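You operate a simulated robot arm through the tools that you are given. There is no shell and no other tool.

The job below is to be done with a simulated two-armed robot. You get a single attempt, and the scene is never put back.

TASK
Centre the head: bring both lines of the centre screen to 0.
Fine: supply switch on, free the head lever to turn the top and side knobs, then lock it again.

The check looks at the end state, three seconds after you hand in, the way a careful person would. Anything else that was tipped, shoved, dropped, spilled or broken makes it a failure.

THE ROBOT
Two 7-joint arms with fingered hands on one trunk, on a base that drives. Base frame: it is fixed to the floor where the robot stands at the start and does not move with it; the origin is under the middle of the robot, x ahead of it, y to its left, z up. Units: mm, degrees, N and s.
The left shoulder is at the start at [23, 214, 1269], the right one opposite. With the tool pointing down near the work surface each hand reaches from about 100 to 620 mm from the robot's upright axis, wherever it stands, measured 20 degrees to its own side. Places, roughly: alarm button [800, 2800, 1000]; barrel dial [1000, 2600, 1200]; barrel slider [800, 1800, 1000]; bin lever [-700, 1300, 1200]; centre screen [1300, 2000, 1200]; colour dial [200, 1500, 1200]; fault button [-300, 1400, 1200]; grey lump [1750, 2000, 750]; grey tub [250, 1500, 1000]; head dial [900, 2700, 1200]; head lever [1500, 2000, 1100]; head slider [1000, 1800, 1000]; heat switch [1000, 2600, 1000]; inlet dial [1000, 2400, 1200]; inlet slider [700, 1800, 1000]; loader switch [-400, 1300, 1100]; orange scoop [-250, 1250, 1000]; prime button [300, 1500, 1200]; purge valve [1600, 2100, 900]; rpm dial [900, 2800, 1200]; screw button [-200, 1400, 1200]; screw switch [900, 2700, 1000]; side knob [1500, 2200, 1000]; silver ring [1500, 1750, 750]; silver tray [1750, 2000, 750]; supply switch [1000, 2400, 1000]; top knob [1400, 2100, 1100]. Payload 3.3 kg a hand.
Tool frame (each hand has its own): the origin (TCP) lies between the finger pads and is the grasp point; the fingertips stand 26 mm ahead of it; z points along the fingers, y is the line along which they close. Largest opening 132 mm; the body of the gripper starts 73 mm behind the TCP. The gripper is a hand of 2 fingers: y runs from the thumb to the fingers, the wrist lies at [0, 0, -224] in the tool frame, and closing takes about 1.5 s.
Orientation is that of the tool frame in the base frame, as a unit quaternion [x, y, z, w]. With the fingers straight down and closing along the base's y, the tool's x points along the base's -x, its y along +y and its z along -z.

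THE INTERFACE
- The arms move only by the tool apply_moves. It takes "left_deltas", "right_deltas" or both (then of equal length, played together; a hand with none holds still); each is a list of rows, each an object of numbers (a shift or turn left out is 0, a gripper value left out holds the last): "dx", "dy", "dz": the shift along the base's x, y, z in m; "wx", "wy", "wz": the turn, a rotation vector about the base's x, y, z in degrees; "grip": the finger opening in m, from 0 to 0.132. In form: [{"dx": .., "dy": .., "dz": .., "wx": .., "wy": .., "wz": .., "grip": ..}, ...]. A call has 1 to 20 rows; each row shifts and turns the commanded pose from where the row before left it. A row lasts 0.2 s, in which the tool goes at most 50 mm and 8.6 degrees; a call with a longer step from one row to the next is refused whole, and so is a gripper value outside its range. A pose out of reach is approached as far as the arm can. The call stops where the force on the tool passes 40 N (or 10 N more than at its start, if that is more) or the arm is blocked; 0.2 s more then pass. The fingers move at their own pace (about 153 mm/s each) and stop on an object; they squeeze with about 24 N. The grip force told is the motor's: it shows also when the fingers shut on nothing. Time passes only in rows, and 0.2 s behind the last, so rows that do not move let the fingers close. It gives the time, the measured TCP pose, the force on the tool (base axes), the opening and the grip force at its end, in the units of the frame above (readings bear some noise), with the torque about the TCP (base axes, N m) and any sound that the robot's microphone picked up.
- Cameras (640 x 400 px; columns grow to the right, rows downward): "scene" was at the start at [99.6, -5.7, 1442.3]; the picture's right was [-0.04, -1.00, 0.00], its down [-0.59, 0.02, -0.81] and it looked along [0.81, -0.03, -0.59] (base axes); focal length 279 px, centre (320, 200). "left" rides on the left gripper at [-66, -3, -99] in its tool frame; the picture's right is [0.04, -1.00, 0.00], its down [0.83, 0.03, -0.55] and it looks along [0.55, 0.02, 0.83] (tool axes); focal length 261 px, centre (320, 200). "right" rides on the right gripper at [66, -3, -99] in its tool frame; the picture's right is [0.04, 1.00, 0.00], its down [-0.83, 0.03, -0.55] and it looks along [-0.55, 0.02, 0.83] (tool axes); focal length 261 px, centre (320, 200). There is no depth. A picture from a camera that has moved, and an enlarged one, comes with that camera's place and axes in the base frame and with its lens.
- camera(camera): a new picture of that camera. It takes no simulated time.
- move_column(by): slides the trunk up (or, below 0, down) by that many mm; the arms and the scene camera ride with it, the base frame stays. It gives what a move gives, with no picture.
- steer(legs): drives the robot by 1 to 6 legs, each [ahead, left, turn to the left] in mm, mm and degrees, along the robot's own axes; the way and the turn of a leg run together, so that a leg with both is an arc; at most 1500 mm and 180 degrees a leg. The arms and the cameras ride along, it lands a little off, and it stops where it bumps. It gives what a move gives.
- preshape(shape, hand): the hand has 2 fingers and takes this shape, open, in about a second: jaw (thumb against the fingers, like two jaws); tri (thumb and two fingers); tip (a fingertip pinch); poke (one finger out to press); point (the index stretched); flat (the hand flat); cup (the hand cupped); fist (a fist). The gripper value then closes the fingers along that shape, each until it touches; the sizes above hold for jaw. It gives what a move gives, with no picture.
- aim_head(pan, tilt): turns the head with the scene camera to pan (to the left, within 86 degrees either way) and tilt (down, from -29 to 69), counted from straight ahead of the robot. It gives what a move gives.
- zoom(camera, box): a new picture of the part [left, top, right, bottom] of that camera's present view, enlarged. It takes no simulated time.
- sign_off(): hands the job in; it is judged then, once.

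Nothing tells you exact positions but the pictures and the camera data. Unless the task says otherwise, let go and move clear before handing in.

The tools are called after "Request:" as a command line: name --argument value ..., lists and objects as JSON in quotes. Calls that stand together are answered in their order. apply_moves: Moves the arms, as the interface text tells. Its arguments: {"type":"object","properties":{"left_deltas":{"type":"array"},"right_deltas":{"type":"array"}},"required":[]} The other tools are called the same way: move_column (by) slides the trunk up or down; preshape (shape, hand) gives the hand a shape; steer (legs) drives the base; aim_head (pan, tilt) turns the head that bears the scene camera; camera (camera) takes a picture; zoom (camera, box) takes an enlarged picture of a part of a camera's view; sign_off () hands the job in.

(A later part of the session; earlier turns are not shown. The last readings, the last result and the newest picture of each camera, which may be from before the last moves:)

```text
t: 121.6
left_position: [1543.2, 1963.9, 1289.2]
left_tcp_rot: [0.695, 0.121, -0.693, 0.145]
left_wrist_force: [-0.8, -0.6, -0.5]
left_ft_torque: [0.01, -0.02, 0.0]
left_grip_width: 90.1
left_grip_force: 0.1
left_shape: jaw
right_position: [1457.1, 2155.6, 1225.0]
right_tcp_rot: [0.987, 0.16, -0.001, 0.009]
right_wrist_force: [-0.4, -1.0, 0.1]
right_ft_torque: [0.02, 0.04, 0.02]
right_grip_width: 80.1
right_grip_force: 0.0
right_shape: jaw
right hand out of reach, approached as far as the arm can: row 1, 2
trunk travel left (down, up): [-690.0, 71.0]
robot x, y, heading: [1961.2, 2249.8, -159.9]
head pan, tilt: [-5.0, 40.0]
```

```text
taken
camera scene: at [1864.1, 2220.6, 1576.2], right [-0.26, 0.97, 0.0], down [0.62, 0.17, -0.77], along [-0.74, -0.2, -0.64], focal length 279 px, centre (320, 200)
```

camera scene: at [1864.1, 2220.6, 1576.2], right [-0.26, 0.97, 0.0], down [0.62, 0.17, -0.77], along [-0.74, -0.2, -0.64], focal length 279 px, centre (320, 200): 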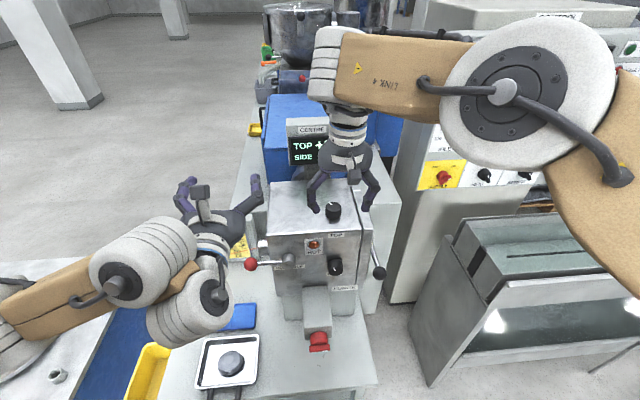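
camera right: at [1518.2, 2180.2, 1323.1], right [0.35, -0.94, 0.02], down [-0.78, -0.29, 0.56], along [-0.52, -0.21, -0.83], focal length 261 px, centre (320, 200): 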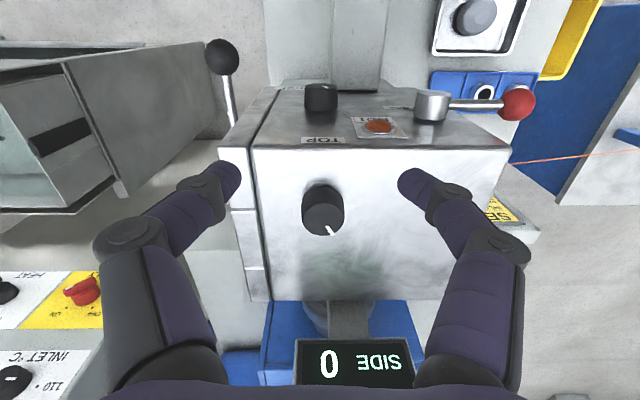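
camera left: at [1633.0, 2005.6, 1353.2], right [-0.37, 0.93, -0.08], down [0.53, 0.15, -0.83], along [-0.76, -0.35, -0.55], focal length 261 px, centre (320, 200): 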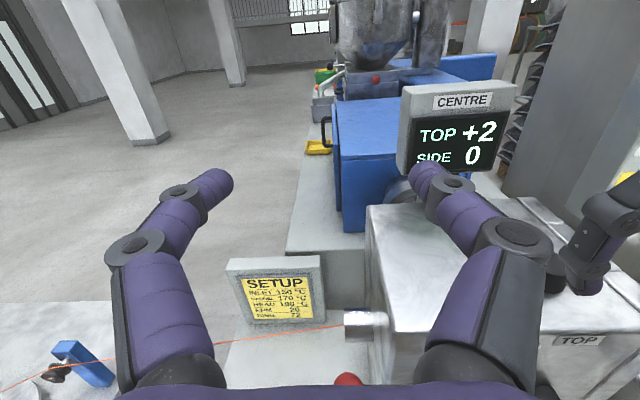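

The right arm reached its limit ~60 mm short of the knob. I'll shift the hand right, then move the base ~55 mm forward and ~80 mm left so the right shoulder lines up with the knob.

Request:
apply_moves --right_deltas '[{"dx": -0.0137, "dy": 0.0376}, {"dx": -0.0137, "dy": 0.0376}, {}]'

Request:
steer --legs '[[0, 80, 0], [52, 0, 0]]'

Request:
camera --camera "right"

Request:
camera --camera "scene"

```text
t: 122.4
left_position: [1542.7, 1961.1, 1288.4]
left_tcp_rot: [0.695, 0.122, -0.693, 0.145]
left_wrist_force: [-0.5, -0.5, 0.0]
left_ft_torque: [0.02, -0.01, -0.01]
left_grip_width: 90.1
left_grip_force: 0.0
left_shape: jaw
right_position: [1441.7, 2219.1, 1218.4]
right_tcp_rot: [0.985, 0.175, 0.0, -0.001]
right_wrist_force: [0.7, 0.2, -0.7]
right_ft_torque: [0.02, -0.03, -0.03]
right_grip_width: 80.1
right_grip_force: 0.1
right_shape: jaw
trunk travel left (down, up): [-690.0, 71.0]
robot x, y, heading: [1960.6, 2251.0, -159.8]
head pan, tilt: [-5.0, 40.0]
```

```text
t: 124.0
left_position: [1519.9, 1867.2, 1287.4]
left_tcp_rot: [0.696, 0.122, -0.693, 0.145]
left_wrist_force: [-0.7, -0.5, 0.1]
left_ft_torque: [0.01, 0.02, 0.02]
left_grip_width: 90.1
left_grip_force: 0.0
left_shape: jaw
right_position: [1417.9, 2126.6, 1218.8]
right_tcp_rot: [0.984, 0.176, 0.001, 0.0]
right_wrist_force: [1.2, -0.4, 0.2]
right_ft_torque: [0.03, -0.03, 0.03]
right_grip_width: 80.1
right_grip_force: 0.1
right_shape: jaw
trunk travel left (down, up): [-690.0, 71.0]
robot x, y, heading: [1933.2, 2152.9, -159.7]
head pan, tilt: [-5.0, 40.0]
```

```text
taken
camera right: at [1477.7, 2150.2, 1317.6], right [0.38, -0.92, 0.0], down [-0.77, -0.32, 0.55], along [-0.51, -0.21, -0.83], focal length 261 px, centre (320, 200)
```

right: 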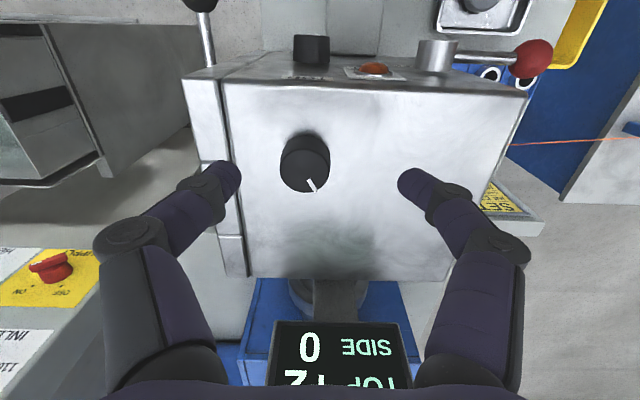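

```text
taken
camera scene: at [1840.6, 2124.4, 1576.0], right [-0.26, 0.97, 0.0], down [0.62, 0.17, -0.76], along [-0.74, -0.2, -0.64], focal length 279 px, centre (320, 200)
```

scene: 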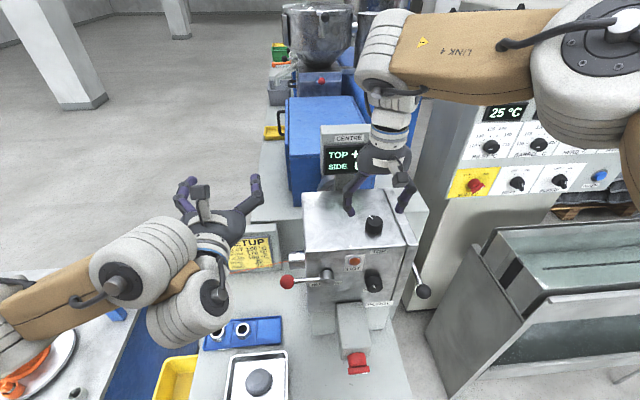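

The right hand is within ~17 mm of the knob axis now. Fine-align and lower slightly.

Request:
apply_moves --right_deltas '[{"dx": -0.0186, "dy": 0.0012}, {"dz": -0.02}, {}]'

Request:
camera --camera "right"

Request:
zoom --camera "scene" --box '[290, 120, 430, 270]'

```text
t: 124.8
left_position: [1523.1, 1869.2, 1287.5]
left_tcp_rot: [0.695, 0.122, -0.694, 0.146]
left_wrist_force: [0.4, 0.5, -0.1]
left_ft_torque: [0.04, -0.03, 0.0]
left_grip_width: 90.0
left_grip_force: 0.0
left_shape: jaw
right_position: [1402.9, 2128.1, 1199.1]
right_tcp_rot: [0.985, 0.175, 0.0, 0.0]
right_wrist_force: [0.3, 0.4, -0.2]
right_ft_torque: [0.01, 0.01, -0.02]
right_grip_width: 80.1
right_grip_force: 0.0
right_shape: jaw
trunk travel left (down, up): [-690.0, 71.0]
robot x, y, heading: [1933.8, 2153.7, -160.1]
head pan, tilt: [-5.0, 40.0]
```

```text
taken
camera right: at [1462.8, 2153.0, 1298.6], right [0.38, -0.92, 0.0], down [-0.77, -0.32, 0.55], along [-0.51, -0.21, -0.83], focal length 261 px, centre (320, 200)
```

right: 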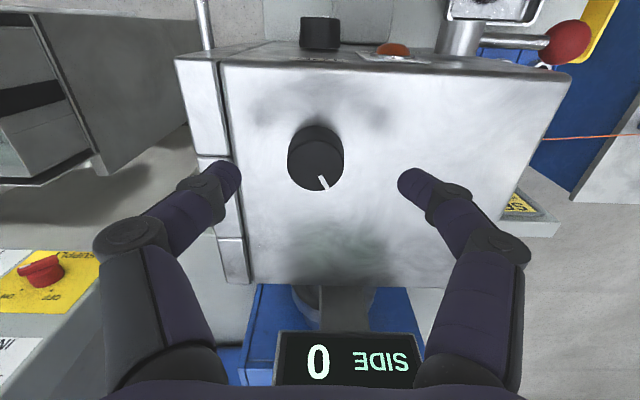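

```text
2.67 times, centred on (360, 195) of scene
camera zoom: at [1844.2, 2126.6, 1576.3], right [-0.26, 0.97, 0.0], down [0.62, 0.17, -0.77], along [-0.74, -0.2, -0.64], focal length 744 px, centre (213, 213)
```

zoom: 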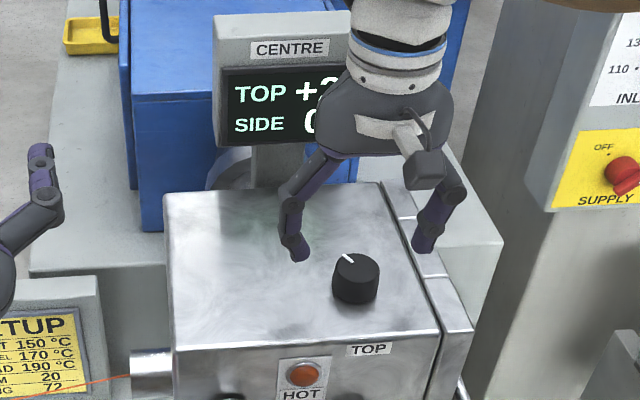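

Well-centred. Lowering in small steps around the TOP knob.

Request:
apply_moves --right_deltas '[{"dx": -0.0041, "dy": 0.0014, "grip": 0.07}, {"dz": -0.008}, {"dz": -0.008}, {"dz": -0.008}, {"dz": -0.006}, {}]'

Request:
camera --camera "right"

Request:
zoom --camera "scene" --box '[290, 120, 430, 270]'

```text
t: 126.2
left_position: [1521.2, 1868.3, 1287.5]
left_tcp_rot: [0.695, 0.122, -0.693, 0.146]
left_wrist_force: [0.3, 0.8, -0.3]
left_ft_torque: [0.01, 0.02, 0.01]
left_grip_width: 90.2
left_grip_force: 0.0
left_shape: jaw
right_position: [1397.3, 2130.6, 1167.2]
right_tcp_rot: [0.985, 0.175, -0.001, 0.0]
right_wrist_force: [0.3, 0.3, -0.2]
right_ft_torque: [-0.03, -0.01, -0.01]
right_grip_width: 70.6
right_grip_force: 0.0
right_shape: jaw
trunk travel left (down, up): [-690.0, 71.0]
robot x, y, heading: [1938.1, 2153.9, -159.9]
head pan, tilt: [-5.0, 40.0]
```

```text
taken
camera right: at [1457.2, 2154.7, 1267.5], right [0.38, -0.92, 0.0], down [-0.77, -0.32, 0.55], along [-0.51, -0.21, -0.83], focal length 261 px, centre (320, 200)
```

right: 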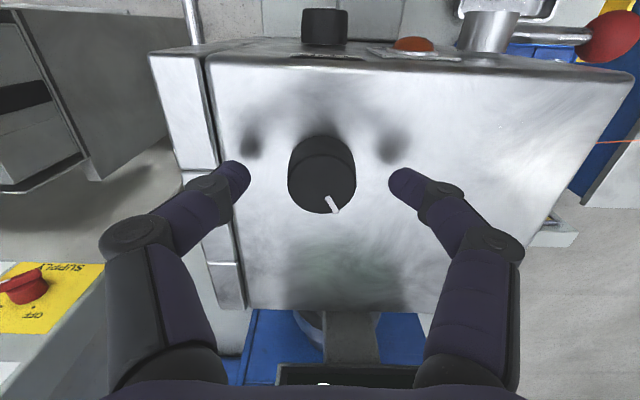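

```text
2.67 times, centred on (360, 195) of scene
camera zoom: at [1843.1, 2126.3, 1576.2], right [-0.26, 0.97, 0.0], down [0.62, 0.17, -0.77], along [-0.74, -0.2, -0.64], focal length 744 px, centre (213, 213)
```

zoom: 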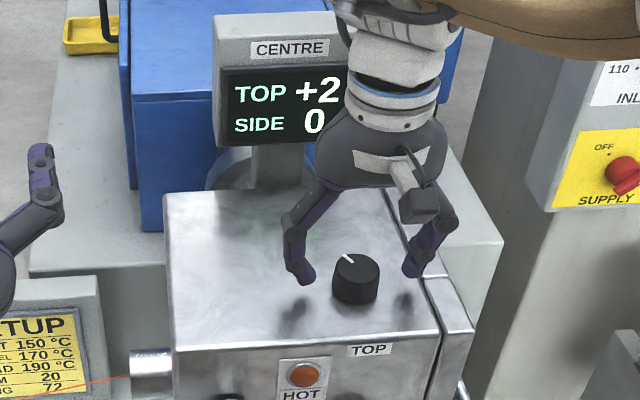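

Fingers straddle the knob, ~14 mm past its top; the screen is visible. Lower 6 mm more and close.

Request:
apply_moves --right_deltas '[{"dz": -0.006, "dx": 0.0006, "dy": -0.0016}, {}, {"grip": 0.045}, {"grip": 0.03}, {"grip": 0.02}, {}, {}]'

Request:
camera --camera "right"

Request:
zoom --camera "scene" --box '[290, 120, 430, 270]'

```text
t: 127.8
left_position: [1521.5, 1868.8, 1287.7]
left_tcp_rot: [0.695, 0.122, -0.693, 0.146]
left_wrist_force: [0.2, 1.0, 0.9]
left_ft_torque: [-0.04, -0.02, 0.05]
left_grip_width: 90.1
left_grip_force: 0.0
left_shape: jaw
right_position: [1396.8, 2127.4, 1161.8]
right_tcp_rot: [0.985, 0.175, -0.001, 0.0]
right_wrist_force: [-0.1, 1.2, -1.4]
right_ft_torque: [0.0, 0.05, -0.02]
right_grip_width: 29.2
right_grip_force: 24.0
right_shape: jaw
trunk travel left (down, up): [-690.0, 71.0]
robot x, y, heading: [1938.5, 2150.7, -159.7]
head pan, tilt: [-5.0, 40.0]
```

```text
taken
camera right: at [1457.1, 2152.8, 1261.8], right [0.38, -0.92, 0.0], down [-0.77, -0.32, 0.55], along [-0.51, -0.21, -0.83], focal length 261 px, centre (320, 200)
```

right: 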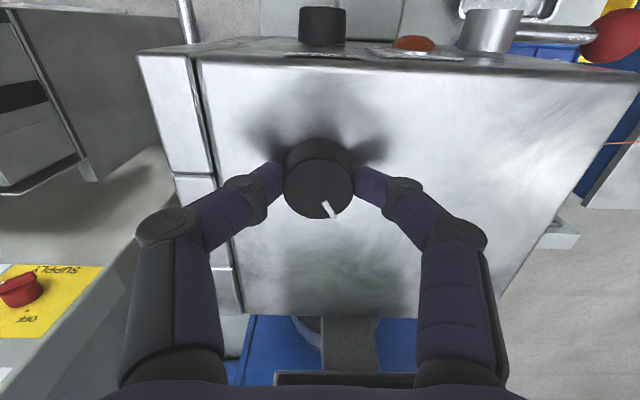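

```text
2.67 times, centred on (360, 195) of scene
camera zoom: at [1842.9, 2126.4, 1576.1], right [-0.26, 0.97, 0.0], down [0.62, 0.17, -0.77], along [-0.74, -0.2, -0.64], focal length 744 px, centre (213, 213)
```

zoom: 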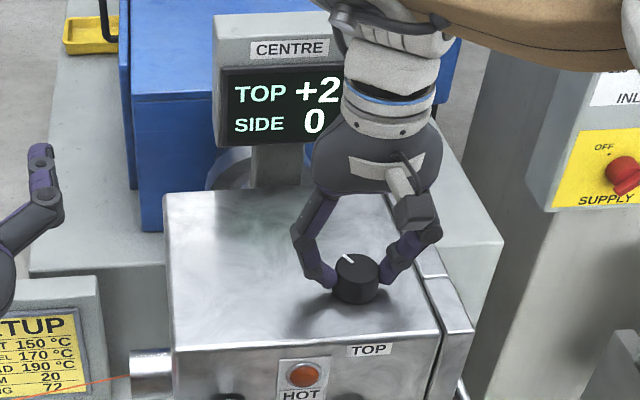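

Firm grip on the TOP knob (29 mm). Rotating 20° counter-clockwise to see which way the reading goes.

Request:
apply_moves --right_deltas '[{"wz": 5}, {"wz": 5}, {"wz": 5}, {"wz": 5}, {}]'

Request:
zoom --camera "scene" --box '[290, 120, 430, 270]'

Request:
camera --camera "right"

```text
t: 129.0
left_position: [1521.2, 1870.1, 1288.7]
left_tcp_rot: [0.695, 0.122, -0.693, 0.147]
left_wrist_force: [-0.1, -0.8, 0.1]
left_ft_torque: [0.04, 0.0, -0.02]
left_grip_width: 90.2
left_grip_force: 0.0
left_shape: jaw
right_position: [1397.4, 2126.9, 1163.3]
right_tcp_rot: [0.939, 0.344, 0.0, -0.001]
right_wrist_force: [0.0, 1.3, -2.5]
right_ft_torque: [0.05, 0.0, -0.01]
right_grip_width: 29.5
right_grip_force: 23.7
right_shape: jaw
trunk travel left (down, up): [-690.0, 71.0]
robot x, y, heading: [1935.0, 2154.0, -159.9]
head pan, tilt: [-5.0, 40.0]
```

```text
2.67 times, centred on (360, 195) of scene
camera zoom: at [1842.6, 2126.7, 1576.1], right [-0.26, 0.97, 0.0], down [0.62, 0.17, -0.77], along [-0.74, -0.2, -0.64], focal length 744 px, centre (213, 213)
```

zoom: 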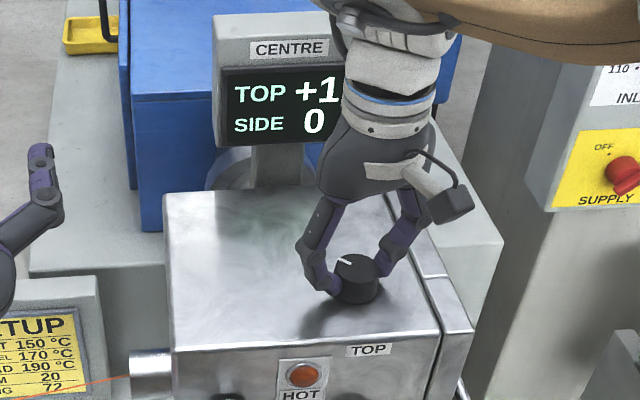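

```text
taken
camera right: at [1444.9, 2172.5, 1261.9], right [0.68, -0.74, 0.0], down [-0.61, -0.56, 0.55], along [-0.41, -0.37, -0.83], focal length 261 px, centre (320, 200)
```

right: 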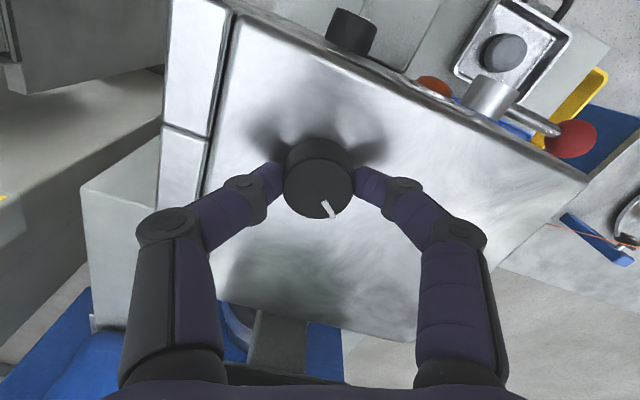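

TOP dropped to +1 after 20°. Another 20° should give 0.

Request:
apply_moves --right_deltas '[{"wz": 5}, {"wz": 5}, {"wz": 5}, {"wz": 5}, {}]'

Request:
zoom --camera "scene" --box '[290, 120, 430, 270]'

```text
t: 130.2
left_position: [1521.6, 1869.5, 1287.9]
left_tcp_rot: [0.695, 0.122, -0.693, 0.146]
left_wrist_force: [0.1, 0.6, -0.7]
left_ft_torque: [-0.03, 0.0, 0.0]
left_grip_width: 89.9
left_grip_force: 0.1
left_shape: jaw
right_position: [1396.2, 2128.1, 1163.4]
right_tcp_rot: [0.865, 0.502, 0.0, 0.0]
right_wrist_force: [0.4, 4.3, -2.8]
right_ft_torque: [0.06, 0.04, 0.0]
right_grip_width: 29.4
right_grip_force: 23.8
right_shape: jaw
trunk travel left (down, up): [-690.0, 71.0]
robot x, y, heading: [1933.4, 2155.0, -160.0]
head pan, tilt: [-5.0, 40.0]
```

```text
2.67 times, centred on (360, 195) of scene
camera zoom: at [1842.8, 2127.1, 1576.1], right [-0.26, 0.97, 0.0], down [0.62, 0.17, -0.77], along [-0.74, -0.2, -0.64], focal length 744 px, centre (213, 213)
```

zoom: 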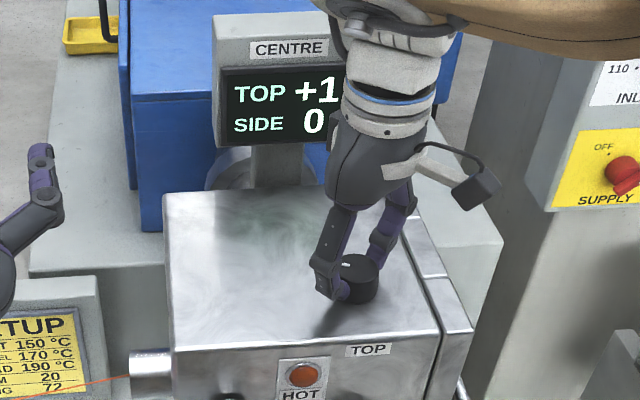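

Still +1; keep turning in small steps while watching.

Request:
apply_moves --right_deltas '[{"wz": 5}, {}]'

Request:
zoom --camera "scene" --box '[320, 120, 400, 250]'

Request:
apply_moves --right_deltas '[{"wz": 5}, {}]'

Request:
zoom --camera "scene" --box '[320, 120, 400, 250]'

```text
t: 130.8
left_position: [1520.6, 1869.6, 1288.8]
left_tcp_rot: [0.695, 0.123, -0.693, 0.148]
left_wrist_force: [0.6, -0.4, 0.6]
left_ft_torque: [0.01, 0.0, 0.02]
left_grip_width: 90.1
left_grip_force: 0.0
left_shape: jaw
right_position: [1396.4, 2129.2, 1163.4]
right_tcp_rot: [0.843, 0.538, 0.0, 0.001]
right_wrist_force: [0.5, 4.7, -4.8]
right_ft_torque: [0.09, 0.02, -0.02]
right_grip_width: 29.2
right_grip_force: 23.8
right_shape: jaw
trunk travel left (down, up): [-690.0, 71.0]
robot x, y, heading: [1939.3, 2156.5, -159.9]
head pan, tilt: [-5.0, 40.0]
```

```text
3.08 times, centred on (360, 185) of scene
camera zoom: at [1842.6, 2127.2, 1576.1], right [-0.26, 0.97, 0.0], down [0.62, 0.17, -0.77], along [-0.74, -0.2, -0.64], focal length 858 px, centre (197, 246)
```

zoom: 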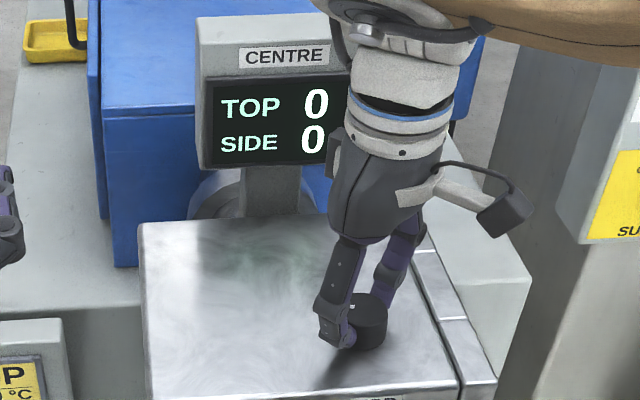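

```text
t: 131.4
left_position: [1522.2, 1869.6, 1288.4]
left_tcp_rot: [0.695, 0.122, -0.693, 0.147]
left_wrist_force: [-0.2, 0.2, -1.0]
left_ft_torque: [0.03, -0.02, 0.03]
left_grip_width: 90.3
left_grip_force: 0.1
left_shape: jaw
right_position: [1396.7, 2129.5, 1164.2]
right_tcp_rot: [0.818, 0.575, 0.0, 0.0]
right_wrist_force: [0.8, 4.9, -5.3]
right_ft_torque: [0.05, 0.02, -0.01]
right_grip_width: 29.1
right_grip_force: 24.2
right_shape: jaw
trunk travel left (down, up): [-690.0, 71.0]
robot x, y, heading: [1935.3, 2157.7, -159.7]
head pan, tilt: [-5.0, 40.0]
```

```text
3.08 times, centred on (360, 185) of scene
camera zoom: at [1842.4, 2127.4, 1576.1], right [-0.26, 0.97, 0.0], down [0.62, 0.17, -0.77], along [-0.74, -0.2, -0.64], focal length 858 px, centre (197, 246)
```

zoom: 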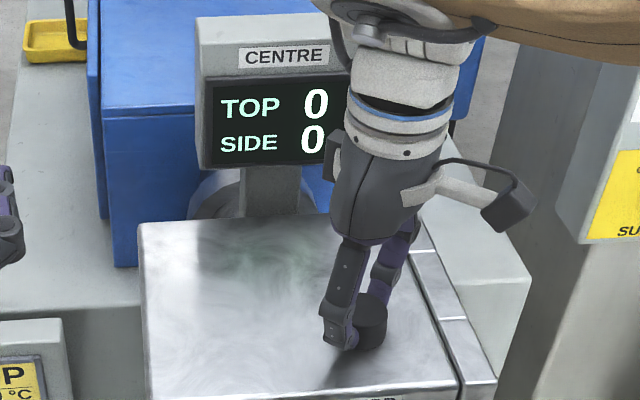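

TOP reads 0 (transition at ~45°, so about 30° per unit; centre of zero ≈ 60°). I'll turn 10° more to sit in the middle of 0, then release.

Request:
apply_moves --right_deltas '[{"wz": 5}, {"wz": 5}, {}]'

Request:
zoom --camera "scene" --box '[320, 120, 400, 250]'

Request:
camera --camera "right"

```text
t: 132.2
left_position: [1519.6, 1870.0, 1289.3]
left_tcp_rot: [0.696, 0.12, -0.693, 0.146]
left_wrist_force: [-0.7, -0.1, -0.6]
left_ft_torque: [0.0, 0.0, -0.01]
left_grip_width: 90.1
left_grip_force: 0.1
left_shape: jaw
right_position: [1397.1, 2128.8, 1164.9]
right_tcp_rot: [0.765, 0.644, 0.001, 0.0]
right_wrist_force: [-1.0, 7.2, -6.2]
right_ft_torque: [0.11, 0.02, -0.08]
right_grip_width: 29.3
right_grip_force: 24.2
right_shape: jaw
trunk travel left (down, up): [-690.0, 71.0]
robot x, y, heading: [1932.8, 2154.5, -159.7]
head pan, tilt: [-5.0, 40.0]
```

```text
3.08 times, centred on (360, 185) of scene
camera zoom: at [1842.1, 2127.7, 1576.1], right [-0.26, 0.97, 0.0], down [0.62, 0.17, -0.77], along [-0.74, -0.2, -0.64], focal length 858 px, centre (197, 246)
```

zoom: 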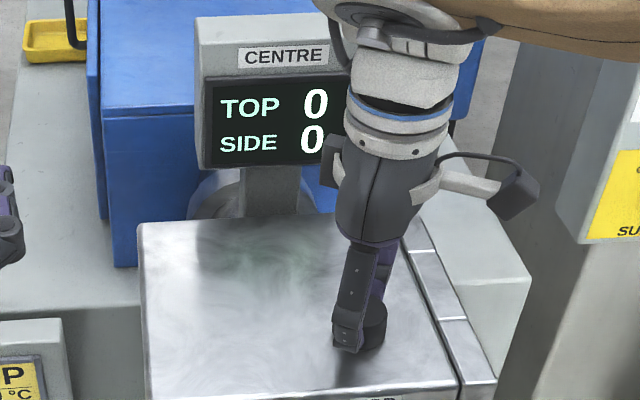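

```text
taken
camera right: at [1404.7, 2193.7, 1262.2], right [0.99, -0.13, 0.0], down [-0.11, -0.83, 0.55], along [-0.07, -0.55, -0.83], focal length 261 px, centre (320, 200)
```

right: 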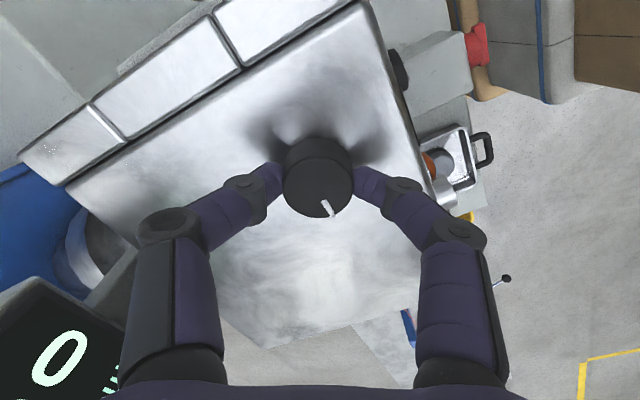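

TOP reads 0 with no slip over 60°. Release and lift the right hand straight up, then rotate back and move it away.

Request:
apply_moves --right_deltas '[{"grip": 0.075}, {}, {"dz": 0.01}, {"dz": 0.025}, {"dz": 0.025}, {"dz": 0.02}, {}]'

Request:
camera --camera "right"

Request:
zoom --camera "scene" --box '[290, 120, 430, 270]'

```text
t: 133.8
left_position: [1521.4, 1869.4, 1288.4]
left_tcp_rot: [0.695, 0.122, -0.693, 0.146]
left_wrist_force: [0.8, -0.3, 0.5]
left_ft_torque: [0.01, 0.0, -0.01]
left_grip_width: 90.0
left_grip_force: 0.0
left_shape: jaw
right_position: [1400.0, 2125.1, 1244.0]
right_tcp_rot: [0.766, 0.643, 0.0, -0.001]
right_wrist_force: [0.1, 0.7, -0.5]
right_ft_torque: [-0.02, -0.04, 0.03]
right_grip_width: 74.5
right_grip_force: 0.0
right_shape: jaw
right hand out of reach, approached as far as the arm can: row 6
trunk travel left (down, up): [-690.0, 71.0]
robot x, y, heading: [1937.4, 2152.7, -160.0]
head pan, tilt: [-5.0, 40.0]
```

```text
taken
camera right: at [1408.6, 2191.3, 1342.6], right [0.99, -0.13, 0.0], down [-0.11, -0.83, 0.55], along [-0.07, -0.55, -0.83], focal length 261 px, centre (320, 200)
```

right: 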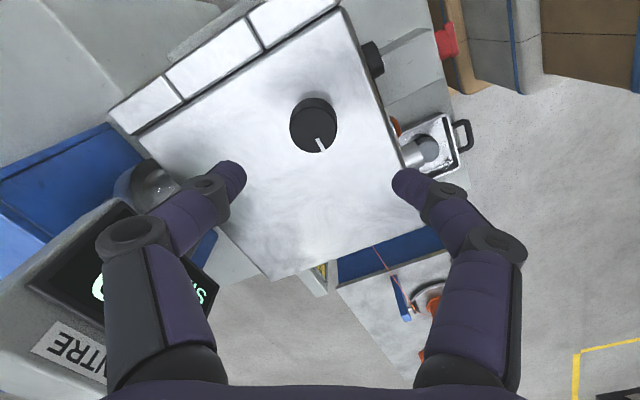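

```text
2.67 times, centred on (360, 195) of scene
camera zoom: at [1842.7, 2126.7, 1576.1], right [-0.26, 0.97, 0.0], down [0.62, 0.17, -0.77], along [-0.74, -0.2, -0.64], focal length 744 px, centre (213, 213)
```

zoom: 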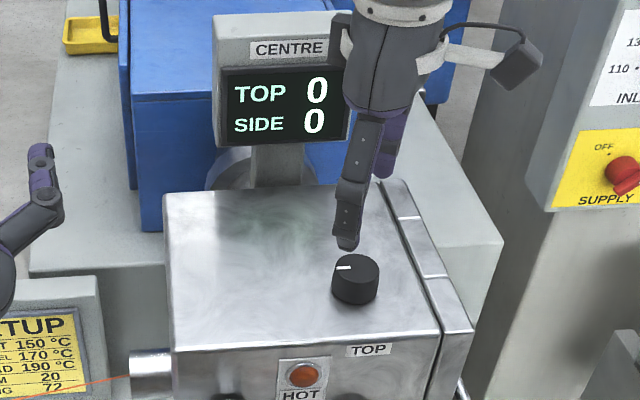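

Both lines read 0. Now retract the right hand: back and right, rotating it to its original orientation.

Request:
apply_moves --right_deltas '[{"dx": 0.028, "dy": 0.0103}, {"dx": 0.028, "dy": 0.0103, "wz": -7.5}, {"wz": -7.5, "dx": 0.01, "dy": 0.02}, {"wz": -7.5, "dx": 0.0, "dy": 0.03}, {"wz": -7.5, "dx": 0.0, "dy": 0.03}, {"wz": -7.5, "dx": 0.0, "dy": 0.03}, {"wz": -7.5, "dx": 0.01, "dy": 0.03}, {"wz": -7.5, "dx": 0.01, "dy": 0.03}, {"wz": -7.5, "dx": 0.02, "dy": 0.03}, {}]'

Request:
camera --camera "scene"

```text
t: 136.0
left_position: [1520.6, 1867.5, 1288.0]
left_tcp_rot: [0.695, 0.123, -0.693, 0.145]
left_wrist_force: [-0.2, 0.4, 0.1]
left_ft_torque: [0.0, 0.0, 0.0]
left_grip_width: 90.0
left_grip_force: 0.0
left_shape: jaw
right_position: [1507.2, 2346.4, 1244.4]
right_tcp_rot: [0.985, 0.174, 0.001, 0.0]
right_wrist_force: [-0.5, -0.9, -1.3]
right_ft_torque: [0.02, -0.02, -0.01]
right_grip_width: 74.6
right_grip_force: 0.0
right_shape: jaw
trunk travel left (down, up): [-690.0, 71.0]
robot x, y, heading: [1934.9, 2153.8, -159.9]
head pan, tilt: [-5.0, 40.0]
```

```text
taken
camera scene: at [1842.3, 2125.4, 1576.1], right [-0.26, 0.97, 0.0], down [0.62, 0.17, -0.77], along [-0.74, -0.2, -0.64], focal length 279 px, centre (320, 200)
```

scene: 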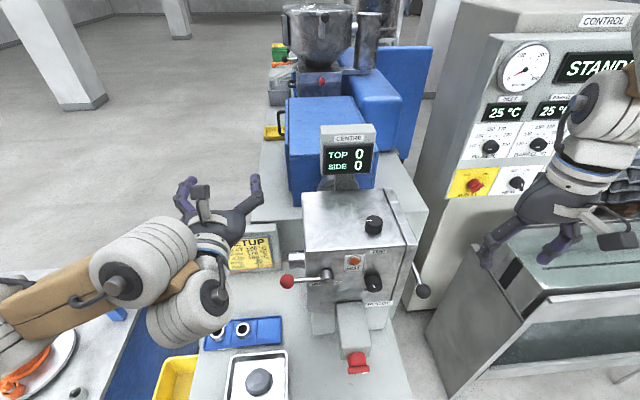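

Both read 0, but from the pointer angles (27° → −18°, i.e. 45°) the SIDE knob sits right at the edge of "0"; about 15° more would centre it. I'll back the robot to the earlier stance and lower the trunk for a careful fine turn.

Request:
steer --legs '[[-222, 0, 0], [0, -147, 0]]'

Request:
move_column --by -140

Request:
aim_head --pan -5 --tilt 28

Request:
camera --camera "scene"

Request:
camera --camera "left"

```text
t: 138.7
left_position: [1678.6, 2085.0, 1288.8]
left_tcp_rot: [0.695, 0.122, -0.693, 0.147]
left_wrist_force: [-0.5, 0.9, 0.0]
left_ft_torque: [0.0, -0.02, 0.04]
left_grip_width: 90.0
left_grip_force: 0.1
left_shape: jaw
right_position: [1663.9, 2563.4, 1243.7]
right_tcp_rot: [0.985, 0.175, 0.0, 0.001]
right_wrist_force: [-0.5, -0.4, 0.2]
right_ft_torque: [0.01, 0.0, 0.0]
right_grip_width: 74.7
right_grip_force: 0.0
right_shape: jaw
trunk travel left (down, up): [-690.0, 71.0]
robot x, y, heading: [2094.3, 2369.4, -160.0]
head pan, tilt: [-5.0, 40.0]
```

```text
t: 140.3
left_position: [1679.8, 2084.3, 1148.3]
left_tcp_rot: [0.695, 0.122, -0.693, 0.146]
left_wrist_force: [0.6, 0.3, -0.1]
left_ft_torque: [0.01, -0.01, 0.0]
left_grip_width: 90.1
left_grip_force: 0.0
left_shape: jaw
right_position: [1665.0, 2562.2, 1104.5]
right_tcp_rot: [0.985, 0.175, 0.0, 0.0]
right_wrist_force: [-0.2, -0.2, -0.2]
right_ft_torque: [0.02, 0.04, 0.0]
right_grip_width: 74.7
right_grip_force: 0.1
right_shape: jaw
trunk travel left (down, up): [-550.0, 211.0]
robot x, y, heading: [2094.1, 2372.6, -159.8]
head pan, tilt: [-5.0, 40.0]
```

```text
t: 141.1
left_position: [1677.9, 2084.4, 1147.6]
left_tcp_rot: [0.695, 0.123, -0.693, 0.147]
left_wrist_force: [0.7, 0.7, 0.5]
left_ft_torque: [-0.02, 0.0, 0.02]
left_grip_width: 90.2
left_grip_force: 0.1
left_shape: jaw
right_position: [1664.6, 2561.9, 1104.8]
right_tcp_rot: [0.985, 0.175, -0.001, 0.0]
right_wrist_force: [0.2, 0.8, -0.5]
right_ft_torque: [0.0, 0.01, -0.01]
right_grip_width: 74.4
right_grip_force: 0.1
right_shape: jaw
trunk travel left (down, up): [-550.0, 211.0]
robot x, y, heading: [2092.2, 2372.7, -159.6]
head pan, tilt: [-5.0, 28.0]
```

```text
taken
camera scene: at [1991.0, 2339.5, 1454.6], right [-0.26, 0.96, 0.0], down [0.45, 0.12, -0.88], along [-0.85, -0.23, -0.47], focal length 279 px, centre (320, 200)
```

scene: 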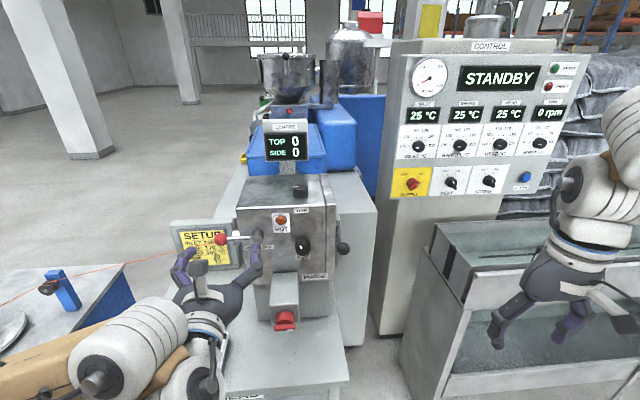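

```text
taken
camera left: at [1769.2, 2126.7, 1213.1], right [-0.37, 0.92, -0.07], down [0.53, 0.15, -0.83], along [-0.76, -0.35, -0.55], focal length 261 px, centre (320, 200)
```

left: 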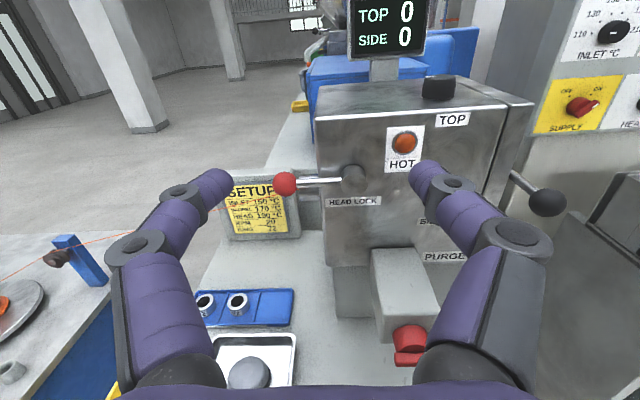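

Same stance as before. Moving the left hand in front of the SIDE knob with small orientation corrections.

Request:
apply_moves --left_deltas '[{"dx": -0.0264, "dy": 0.0198, "dz": -0.0256, "wx": 1.9, "wy": 0.7, "wz": -2.0, "grip": 0.055}, {"dx": -0.0264, "dy": 0.0198, "dz": -0.0256}, {"dx": -0.0264, "dy": 0.0198, "dz": -0.0256}, {"dx": -0.0264, "dy": 0.0198, "dz": -0.0256}, {"dx": -0.0264, "dy": 0.0198, "dz": -0.0256}, {}]'

Request:
camera --camera "left"

```text
t: 142.7
left_position: [1540.1, 2140.7, 1023.5]
left_tcp_rot: [-0.688, -0.143, 0.695, -0.148]
left_wrist_force: [1.0, -1.3, -0.2]
left_ft_torque: [0.02, -0.04, -0.01]
left_grip_width: 55.2
left_grip_force: 0.1
left_shape: jaw
right_position: [1664.0, 2561.2, 1104.7]
right_tcp_rot: [0.985, 0.175, 0.0, 0.0]
right_wrist_force: [0.9, -0.6, -0.6]
right_ft_torque: [0.05, -0.02, 0.0]
right_grip_width: 74.5
right_grip_force: 0.1
right_shape: jaw
trunk travel left (down, up): [-550.0, 211.0]
robot x, y, heading: [2095.2, 2370.4, -159.9]
head pan, tilt: [-5.0, 28.0]
stopped in row 6 (left hand): the arm was blocked; the commanded pose is now the measured one
```

```text
taken
camera left: at [1629.8, 2183.7, 1087.7], right [-0.4, 0.91, -0.05], down [0.51, 0.18, -0.84], along [-0.76, -0.36, -0.54], focal length 261 px, centre (320, 200)
```

left: 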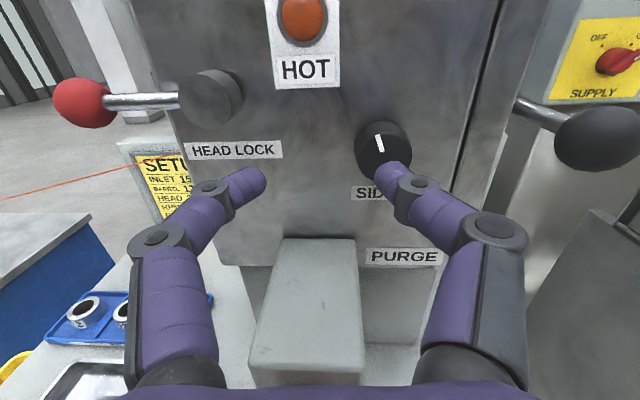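

Something blocked the arm (hand stopped ~38 mm left of target). Let me look at the scene to see where the elbow is.

Request:
camera --camera "scene"

Request:
aim_head --pan 30 --tilt 60

Request:
camera --camera "scene"

```text
taken
camera scene: at [1990.5, 2338.5, 1454.6], right [-0.26, 0.96, 0.0], down [0.45, 0.12, -0.88], along [-0.85, -0.23, -0.47], focal length 279 px, centre (320, 200)
```

scene: 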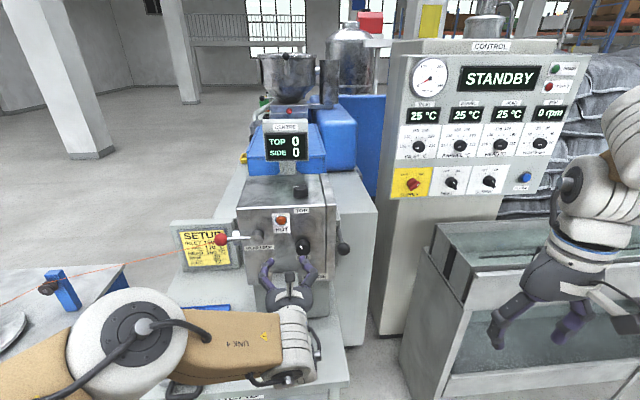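

```text
t: 143.7
left_position: [1539.7, 2140.2, 1023.7]
left_tcp_rot: [-0.688, -0.141, 0.696, -0.148]
left_wrist_force: [0.2, 0.2, -0.2]
left_ft_torque: [0.04, 0.0, 0.02]
left_grip_width: 54.7
left_grip_force: 0.1
left_shape: jaw
right_position: [1664.3, 2562.9, 1104.1]
right_tcp_rot: [0.984, 0.176, 0.0, 0.0]
right_wrist_force: [-1.5, -0.2, -0.6]
right_ft_torque: [-0.01, 0.03, 0.02]
right_grip_width: 74.8
right_grip_force: 0.1
right_shape: jaw
trunk travel left (down, up): [-550.0, 211.0]
robot x, y, heading: [2094.1, 2368.2, -159.7]
head pan, tilt: [30.0, 60.0]
```

```text
taken
camera scene: at [2036.2, 2312.4, 1409.5], right [-0.77, 0.64, 0.0], down [0.55, 0.66, -0.5], along [-0.32, -0.38, -0.87], focal length 279 px, centre (320, 200)
```

scene: 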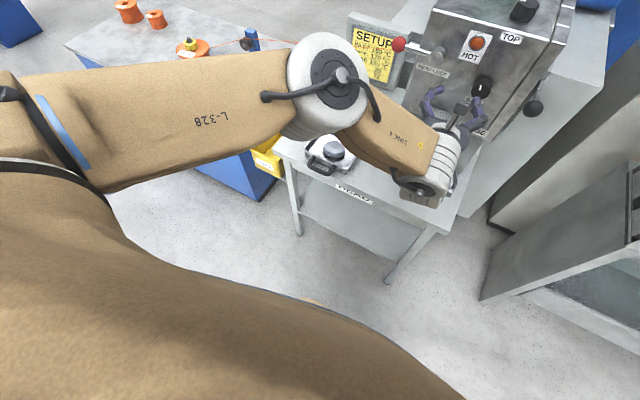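

No collision visible; it's a joint limit from reaching across the body. A better stance is with the knob to the robot's left-front. I'll pull the hand back and shift the base to the right.

Request:
apply_moves --left_deltas '[{"dx": 0.0376, "dy": 0.0137}, {"dx": 0.0376, "dy": 0.0137}, {"dx": 0.024, "dy": -0.0373}, {"dx": 0.024, "dy": -0.0373}, {"dx": 0.024, "dy": -0.0373}, {}]'

Request:
aim_head --pan 10 --tilt 32

Request:
steer --legs '[[0, -210, 0]]'

Request:
camera --camera "scene"

Request:
camera --camera "left"

```text
t: 145.1
left_position: [1688.6, 2061.3, 1025.2]
left_tcp_rot: [-0.688, -0.139, 0.697, -0.146]
left_wrist_force: [-0.1, 0.2, -0.4]
left_ft_torque: [-0.04, 0.02, 0.0]
left_grip_width: 55.2
left_grip_force: 0.0
left_shape: jaw
right_position: [1664.4, 2562.7, 1103.9]
right_tcp_rot: [0.985, 0.174, 0.0, -0.001]
right_wrist_force: [0.6, 0.2, -0.1]
right_ft_torque: [-0.01, -0.02, -0.02]
right_grip_width: 74.6
right_grip_force: 0.1
right_shape: jaw
trunk travel left (down, up): [-550.0, 211.0]
robot x, y, heading: [2089.6, 2370.0, -159.6]
head pan, tilt: [30.0, 60.0]
```

```text
t: 146.0
left_position: [1688.4, 2062.1, 1024.4]
left_tcp_rot: [-0.689, -0.141, 0.696, -0.146]
left_wrist_force: [0.1, 0.5, -0.1]
left_ft_torque: [0.02, -0.03, 0.05]
left_grip_width: 55.1
left_grip_force: 0.0
left_shape: jaw
right_position: [1664.7, 2561.5, 1104.8]
right_tcp_rot: [0.985, 0.175, 0.0, 0.0]
right_wrist_force: [-0.2, -1.1, -0.8]
right_ft_torque: [0.0, -0.03, 0.03]
right_grip_width: 74.3
right_grip_force: 0.1
right_shape: jaw
trunk travel left (down, up): [-550.0, 211.0]
robot x, y, heading: [2091.5, 2373.0, -159.9]
head pan, tilt: [10.0, 32.0]
```

```text
t: 147.7
left_position: [1614.1, 2261.0, 1024.8]
left_tcp_rot: [-0.689, -0.139, 0.696, -0.146]
left_wrist_force: [0.0, 0.2, -1.0]
left_ft_torque: [0.04, -0.02, 0.05]
left_grip_width: 55.5
left_grip_force: 0.2
left_shape: jaw
right_position: [1590.1, 2764.0, 1104.0]
right_tcp_rot: [0.985, 0.175, 0.0, 0.001]
right_wrist_force: [0.0, -0.1, -0.1]
right_ft_torque: [-0.02, -0.02, -0.01]
right_grip_width: 74.5
right_grip_force: 0.0
right_shape: jaw
trunk travel left (down, up): [-550.0, 211.0]
robot x, y, heading: [2016.7, 2569.6, -159.6]
head pan, tilt: [10.0, 32.0]
```

```text
taken
camera scene: at [1927.2, 2520.3, 1448.4], right [-0.5, 0.86, 0.0], down [0.46, 0.27, -0.85], along [-0.73, -0.43, -0.53], focal length 279 px, centre (320, 200)
```

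scene: 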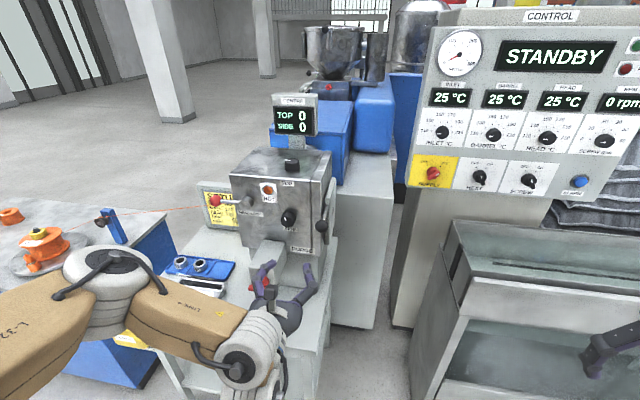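

```text
taken
camera left: at [1704.8, 2305.4, 1088.8], right [-0.4, 0.92, -0.05], down [0.51, 0.18, -0.84], along [-0.76, -0.36, -0.54], focal length 261 px, centre (320, 200)
```

left: 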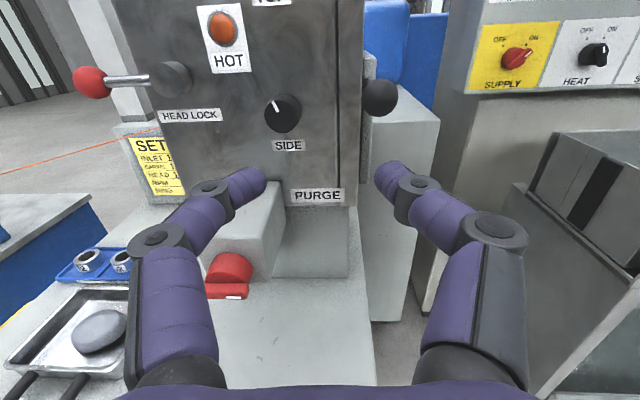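

Good stance. Bring the left hand in front of the SIDE knob again (with a small yaw correction).

Request:
apply_moves --left_deltas '[{"dx": -0.0225, "dy": -0.0259, "dz": -0.0013, "wz": -1.1, "grip": 0.06}, {"dx": -0.0225, "dy": -0.0259, "dz": -0.0013, "wz": -1.1}, {"dx": -0.0225, "dy": -0.0259, "dz": -0.0013, "wz": -1.1}, {}]'

Request:
camera --camera "left"

```text
t: 148.7
left_position: [1554.1, 2191.3, 1020.6]
left_tcp_rot: [-0.692, -0.122, 0.7, -0.127]
left_wrist_force: [0.2, 0.3, 0.4]
left_ft_torque: [-0.02, 0.0, 0.01]
left_grip_width: 59.9
left_grip_force: 0.1
left_shape: jaw
left hand out of reach, approached as far as the arm can: row 3
right_position: [1590.6, 2763.8, 1103.6]
right_tcp_rot: [0.985, 0.175, 0.0, 0.0]
right_wrist_force: [0.1, -0.5, -0.1]
right_ft_torque: [-0.01, -0.04, 0.02]
right_grip_width: 74.5
right_grip_force: 0.0
right_shape: jaw
trunk travel left (down, up): [-550.0, 211.0]
robot x, y, heading: [2017.3, 2568.5, -159.6]
head pan, tilt: [10.0, 32.0]
```

```text
taken
camera left: at [1647.2, 2230.1, 1084.5], right [-0.35, 0.94, -0.05], down [0.52, 0.15, -0.84], along [-0.78, -0.32, -0.54], focal length 261 px, centre (320, 200)
```

left: 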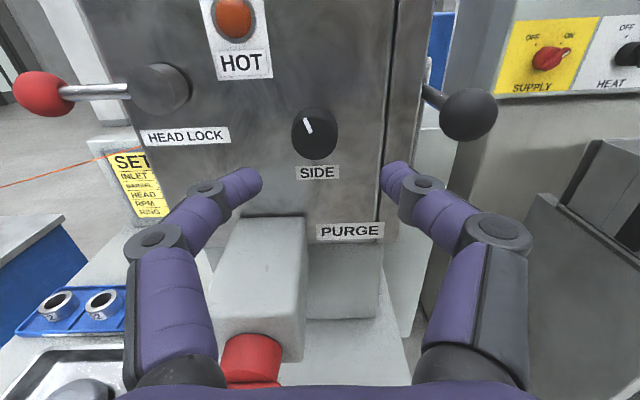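

The knob is on the hand's axis but the arm is near a joint limit, so I'll let the base carry the hand forward: 50 mm first.

Request:
steer --legs '[[50, 0, 0]]'

Request:
camera --camera "left"

Request:
zoom --camera "scene" --box '[220, 80, 360, 320]'

```text
t: 149.6
left_position: [1504.5, 2175.3, 1019.2]
left_tcp_rot: [-0.693, -0.123, 0.699, -0.127]
left_wrist_force: [-0.9, -0.2, -0.2]
left_ft_torque: [0.0, 0.01, 0.03]
left_grip_width: 59.6
left_grip_force: 0.1
left_shape: jaw
right_position: [1542.1, 2745.3, 1103.7]
right_tcp_rot: [0.985, 0.175, 0.001, 0.0]
right_wrist_force: [0.5, 0.1, 0.2]
right_ft_torque: [0.01, -0.05, 0.0]
right_grip_width: 74.4
right_grip_force: 0.1
right_shape: jaw
trunk travel left (down, up): [-550.0, 211.0]
robot x, y, heading: [1970.8, 2550.2, -159.7]
head pan, tilt: [10.0, 32.0]
```

```text
taken
camera left: at [1598.0, 2212.3, 1083.2], right [-0.35, 0.94, -0.05], down [0.52, 0.15, -0.84], along [-0.78, -0.32, -0.54], focal length 261 px, centre (320, 200)
```

left: 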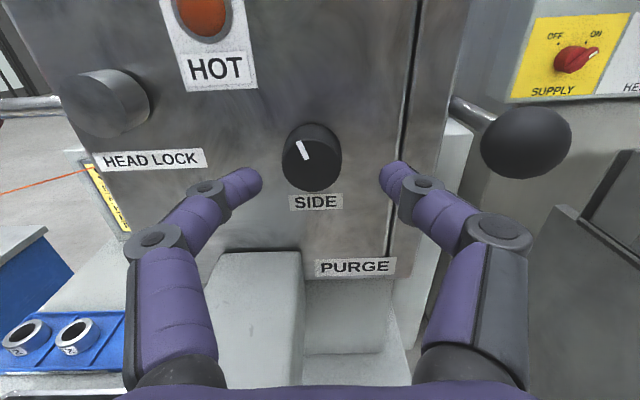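

```text
1.67 times, centred on (290, 200) of scene
camera zoom: at [1877.6, 2500.4, 1448.1], right [-0.5, 0.86, 0.0], down [0.46, 0.27, -0.85], along [-0.73, -0.43, -0.53], focal length 465 px, centre (370, 200)
```

zoom: 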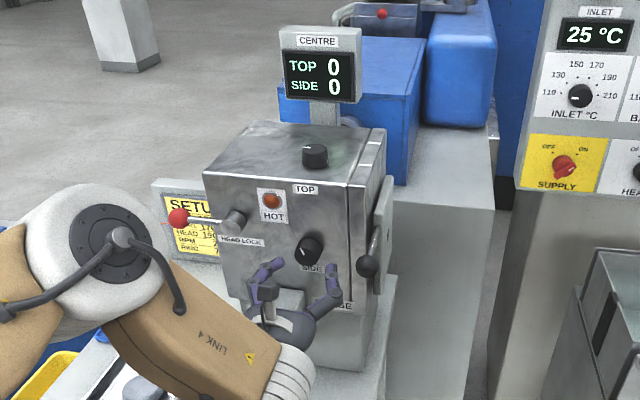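

Fine alignment: shift 5 mm left, 2.5 mm up, then 27 mm forward with the base.

Request:
apply_moves --left_deltas '[{"dx": 0.0017, "dy": -0.0047, "dz": 0.0025, "grip": 0.06}, {}]'

Request:
steer --legs '[[27, 0, 0]]'

Request:
camera --camera "left"

```text
t: 150.2
left_position: [1509.4, 2170.4, 1022.9]
left_tcp_rot: [-0.692, -0.122, 0.7, -0.128]
left_wrist_force: [0.1, 0.1, -0.8]
left_ft_torque: [0.01, 0.01, -0.01]
left_grip_width: 59.6
left_grip_force: 0.0
left_shape: jaw
right_position: [1543.4, 2744.0, 1104.1]
right_tcp_rot: [0.985, 0.175, 0.0, 0.0]
right_wrist_force: [0.0, -0.4, -0.4]
right_ft_torque: [-0.01, -0.02, 0.03]
right_grip_width: 74.6
right_grip_force: 0.0
right_shape: jaw
trunk travel left (down, up): [-550.0, 211.0]
robot x, y, heading: [1969.1, 2556.4, -159.8]
head pan, tilt: [10.0, 32.0]
```

```text
t: 151.0
left_position: [1481.4, 2160.5, 1022.6]
left_tcp_rot: [-0.693, -0.122, 0.699, -0.127]
left_wrist_force: [0.7, 0.4, -0.4]
left_ft_torque: [0.0, -0.03, 0.02]
left_grip_width: 59.5
left_grip_force: 0.1
left_shape: jaw
right_position: [1515.3, 2735.6, 1103.3]
right_tcp_rot: [0.985, 0.175, 0.001, -0.001]
right_wrist_force: [0.2, 0.1, 0.4]
right_ft_torque: [0.04, -0.03, 0.01]
right_grip_width: 74.4
right_grip_force: 0.1
right_shape: jaw
trunk travel left (down, up): [-550.0, 211.0]
robot x, y, heading: [1950.7, 2544.5, -159.6]
head pan, tilt: [10.0, 32.0]
```

```text
taken
camera left: at [1574.6, 2198.7, 1085.8], right [-0.35, 0.94, -0.05], down [0.52, 0.15, -0.84], along [-0.78, -0.32, -0.54], focal length 261 px, centre (320, 200)
```

left: 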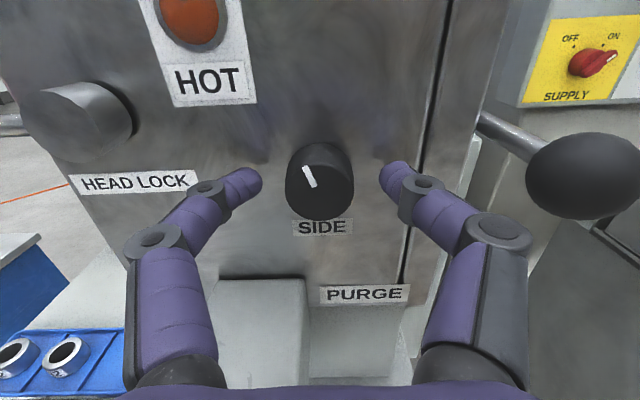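

Fingers straddle the knob. A few mm more, then close gently.

Request:
apply_moves --left_deltas '[{"dx": -0.0038, "dy": -0.0014}, {"grip": 0.045}, {"grip": 0.03}, {"grip": 0.02}, {}, {}]'

Request:
camera --camera "left"

Request:
zoom --camera "scene" --box '[220, 80, 360, 320]'

```text
t: 152.4
left_position: [1483.7, 2161.3, 1022.6]
left_tcp_rot: [-0.692, -0.123, 0.699, -0.129]
left_wrist_force: [-1.2, 0.0, 3.2]
left_ft_torque: [-0.02, 0.06, -0.01]
left_grip_width: 26.8
left_grip_force: 24.4
left_shape: jaw
left hand out of reach, approached as far as the arm can: row 1
right_position: [1516.6, 2736.4, 1103.2]
right_tcp_rot: [0.985, 0.175, 0.0, 0.0]
right_wrist_force: [0.2, -0.2, 0.0]
right_ft_torque: [-0.03, 0.03, 0.0]
right_grip_width: 74.8
right_grip_force: 0.1
right_shape: jaw
trunk travel left (down, up): [-550.0, 211.0]
robot x, y, heading: [1949.3, 2548.8, -160.1]
head pan, tilt: [10.0, 32.0]
```

```text
taken
camera left: at [1576.5, 2199.4, 1087.1], right [-0.35, 0.94, -0.05], down [0.52, 0.15, -0.84], along [-0.78, -0.32, -0.54], focal length 261 px, centre (320, 200)
```

left: 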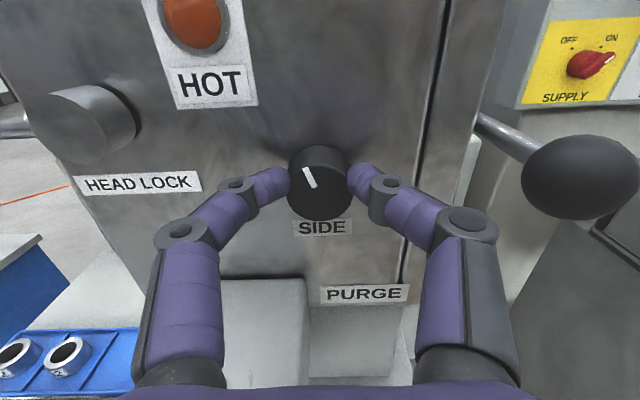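

```text
1.67 times, centred on (290, 200) of scene
camera zoom: at [1854.8, 2492.1, 1448.4], right [-0.5, 0.86, 0.0], down [0.46, 0.27, -0.85], along [-0.73, -0.43, -0.53], focal length 465 px, centre (370, 200)
```

zoom: 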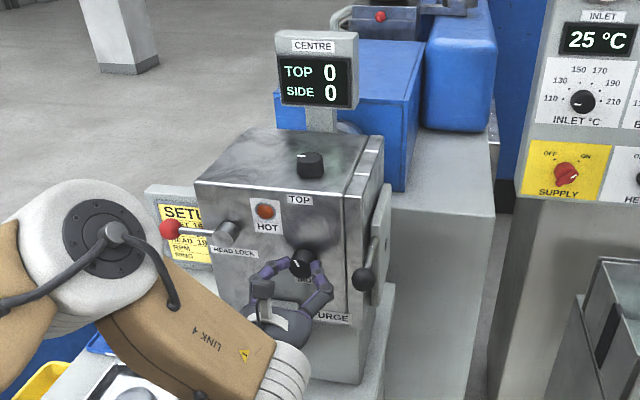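

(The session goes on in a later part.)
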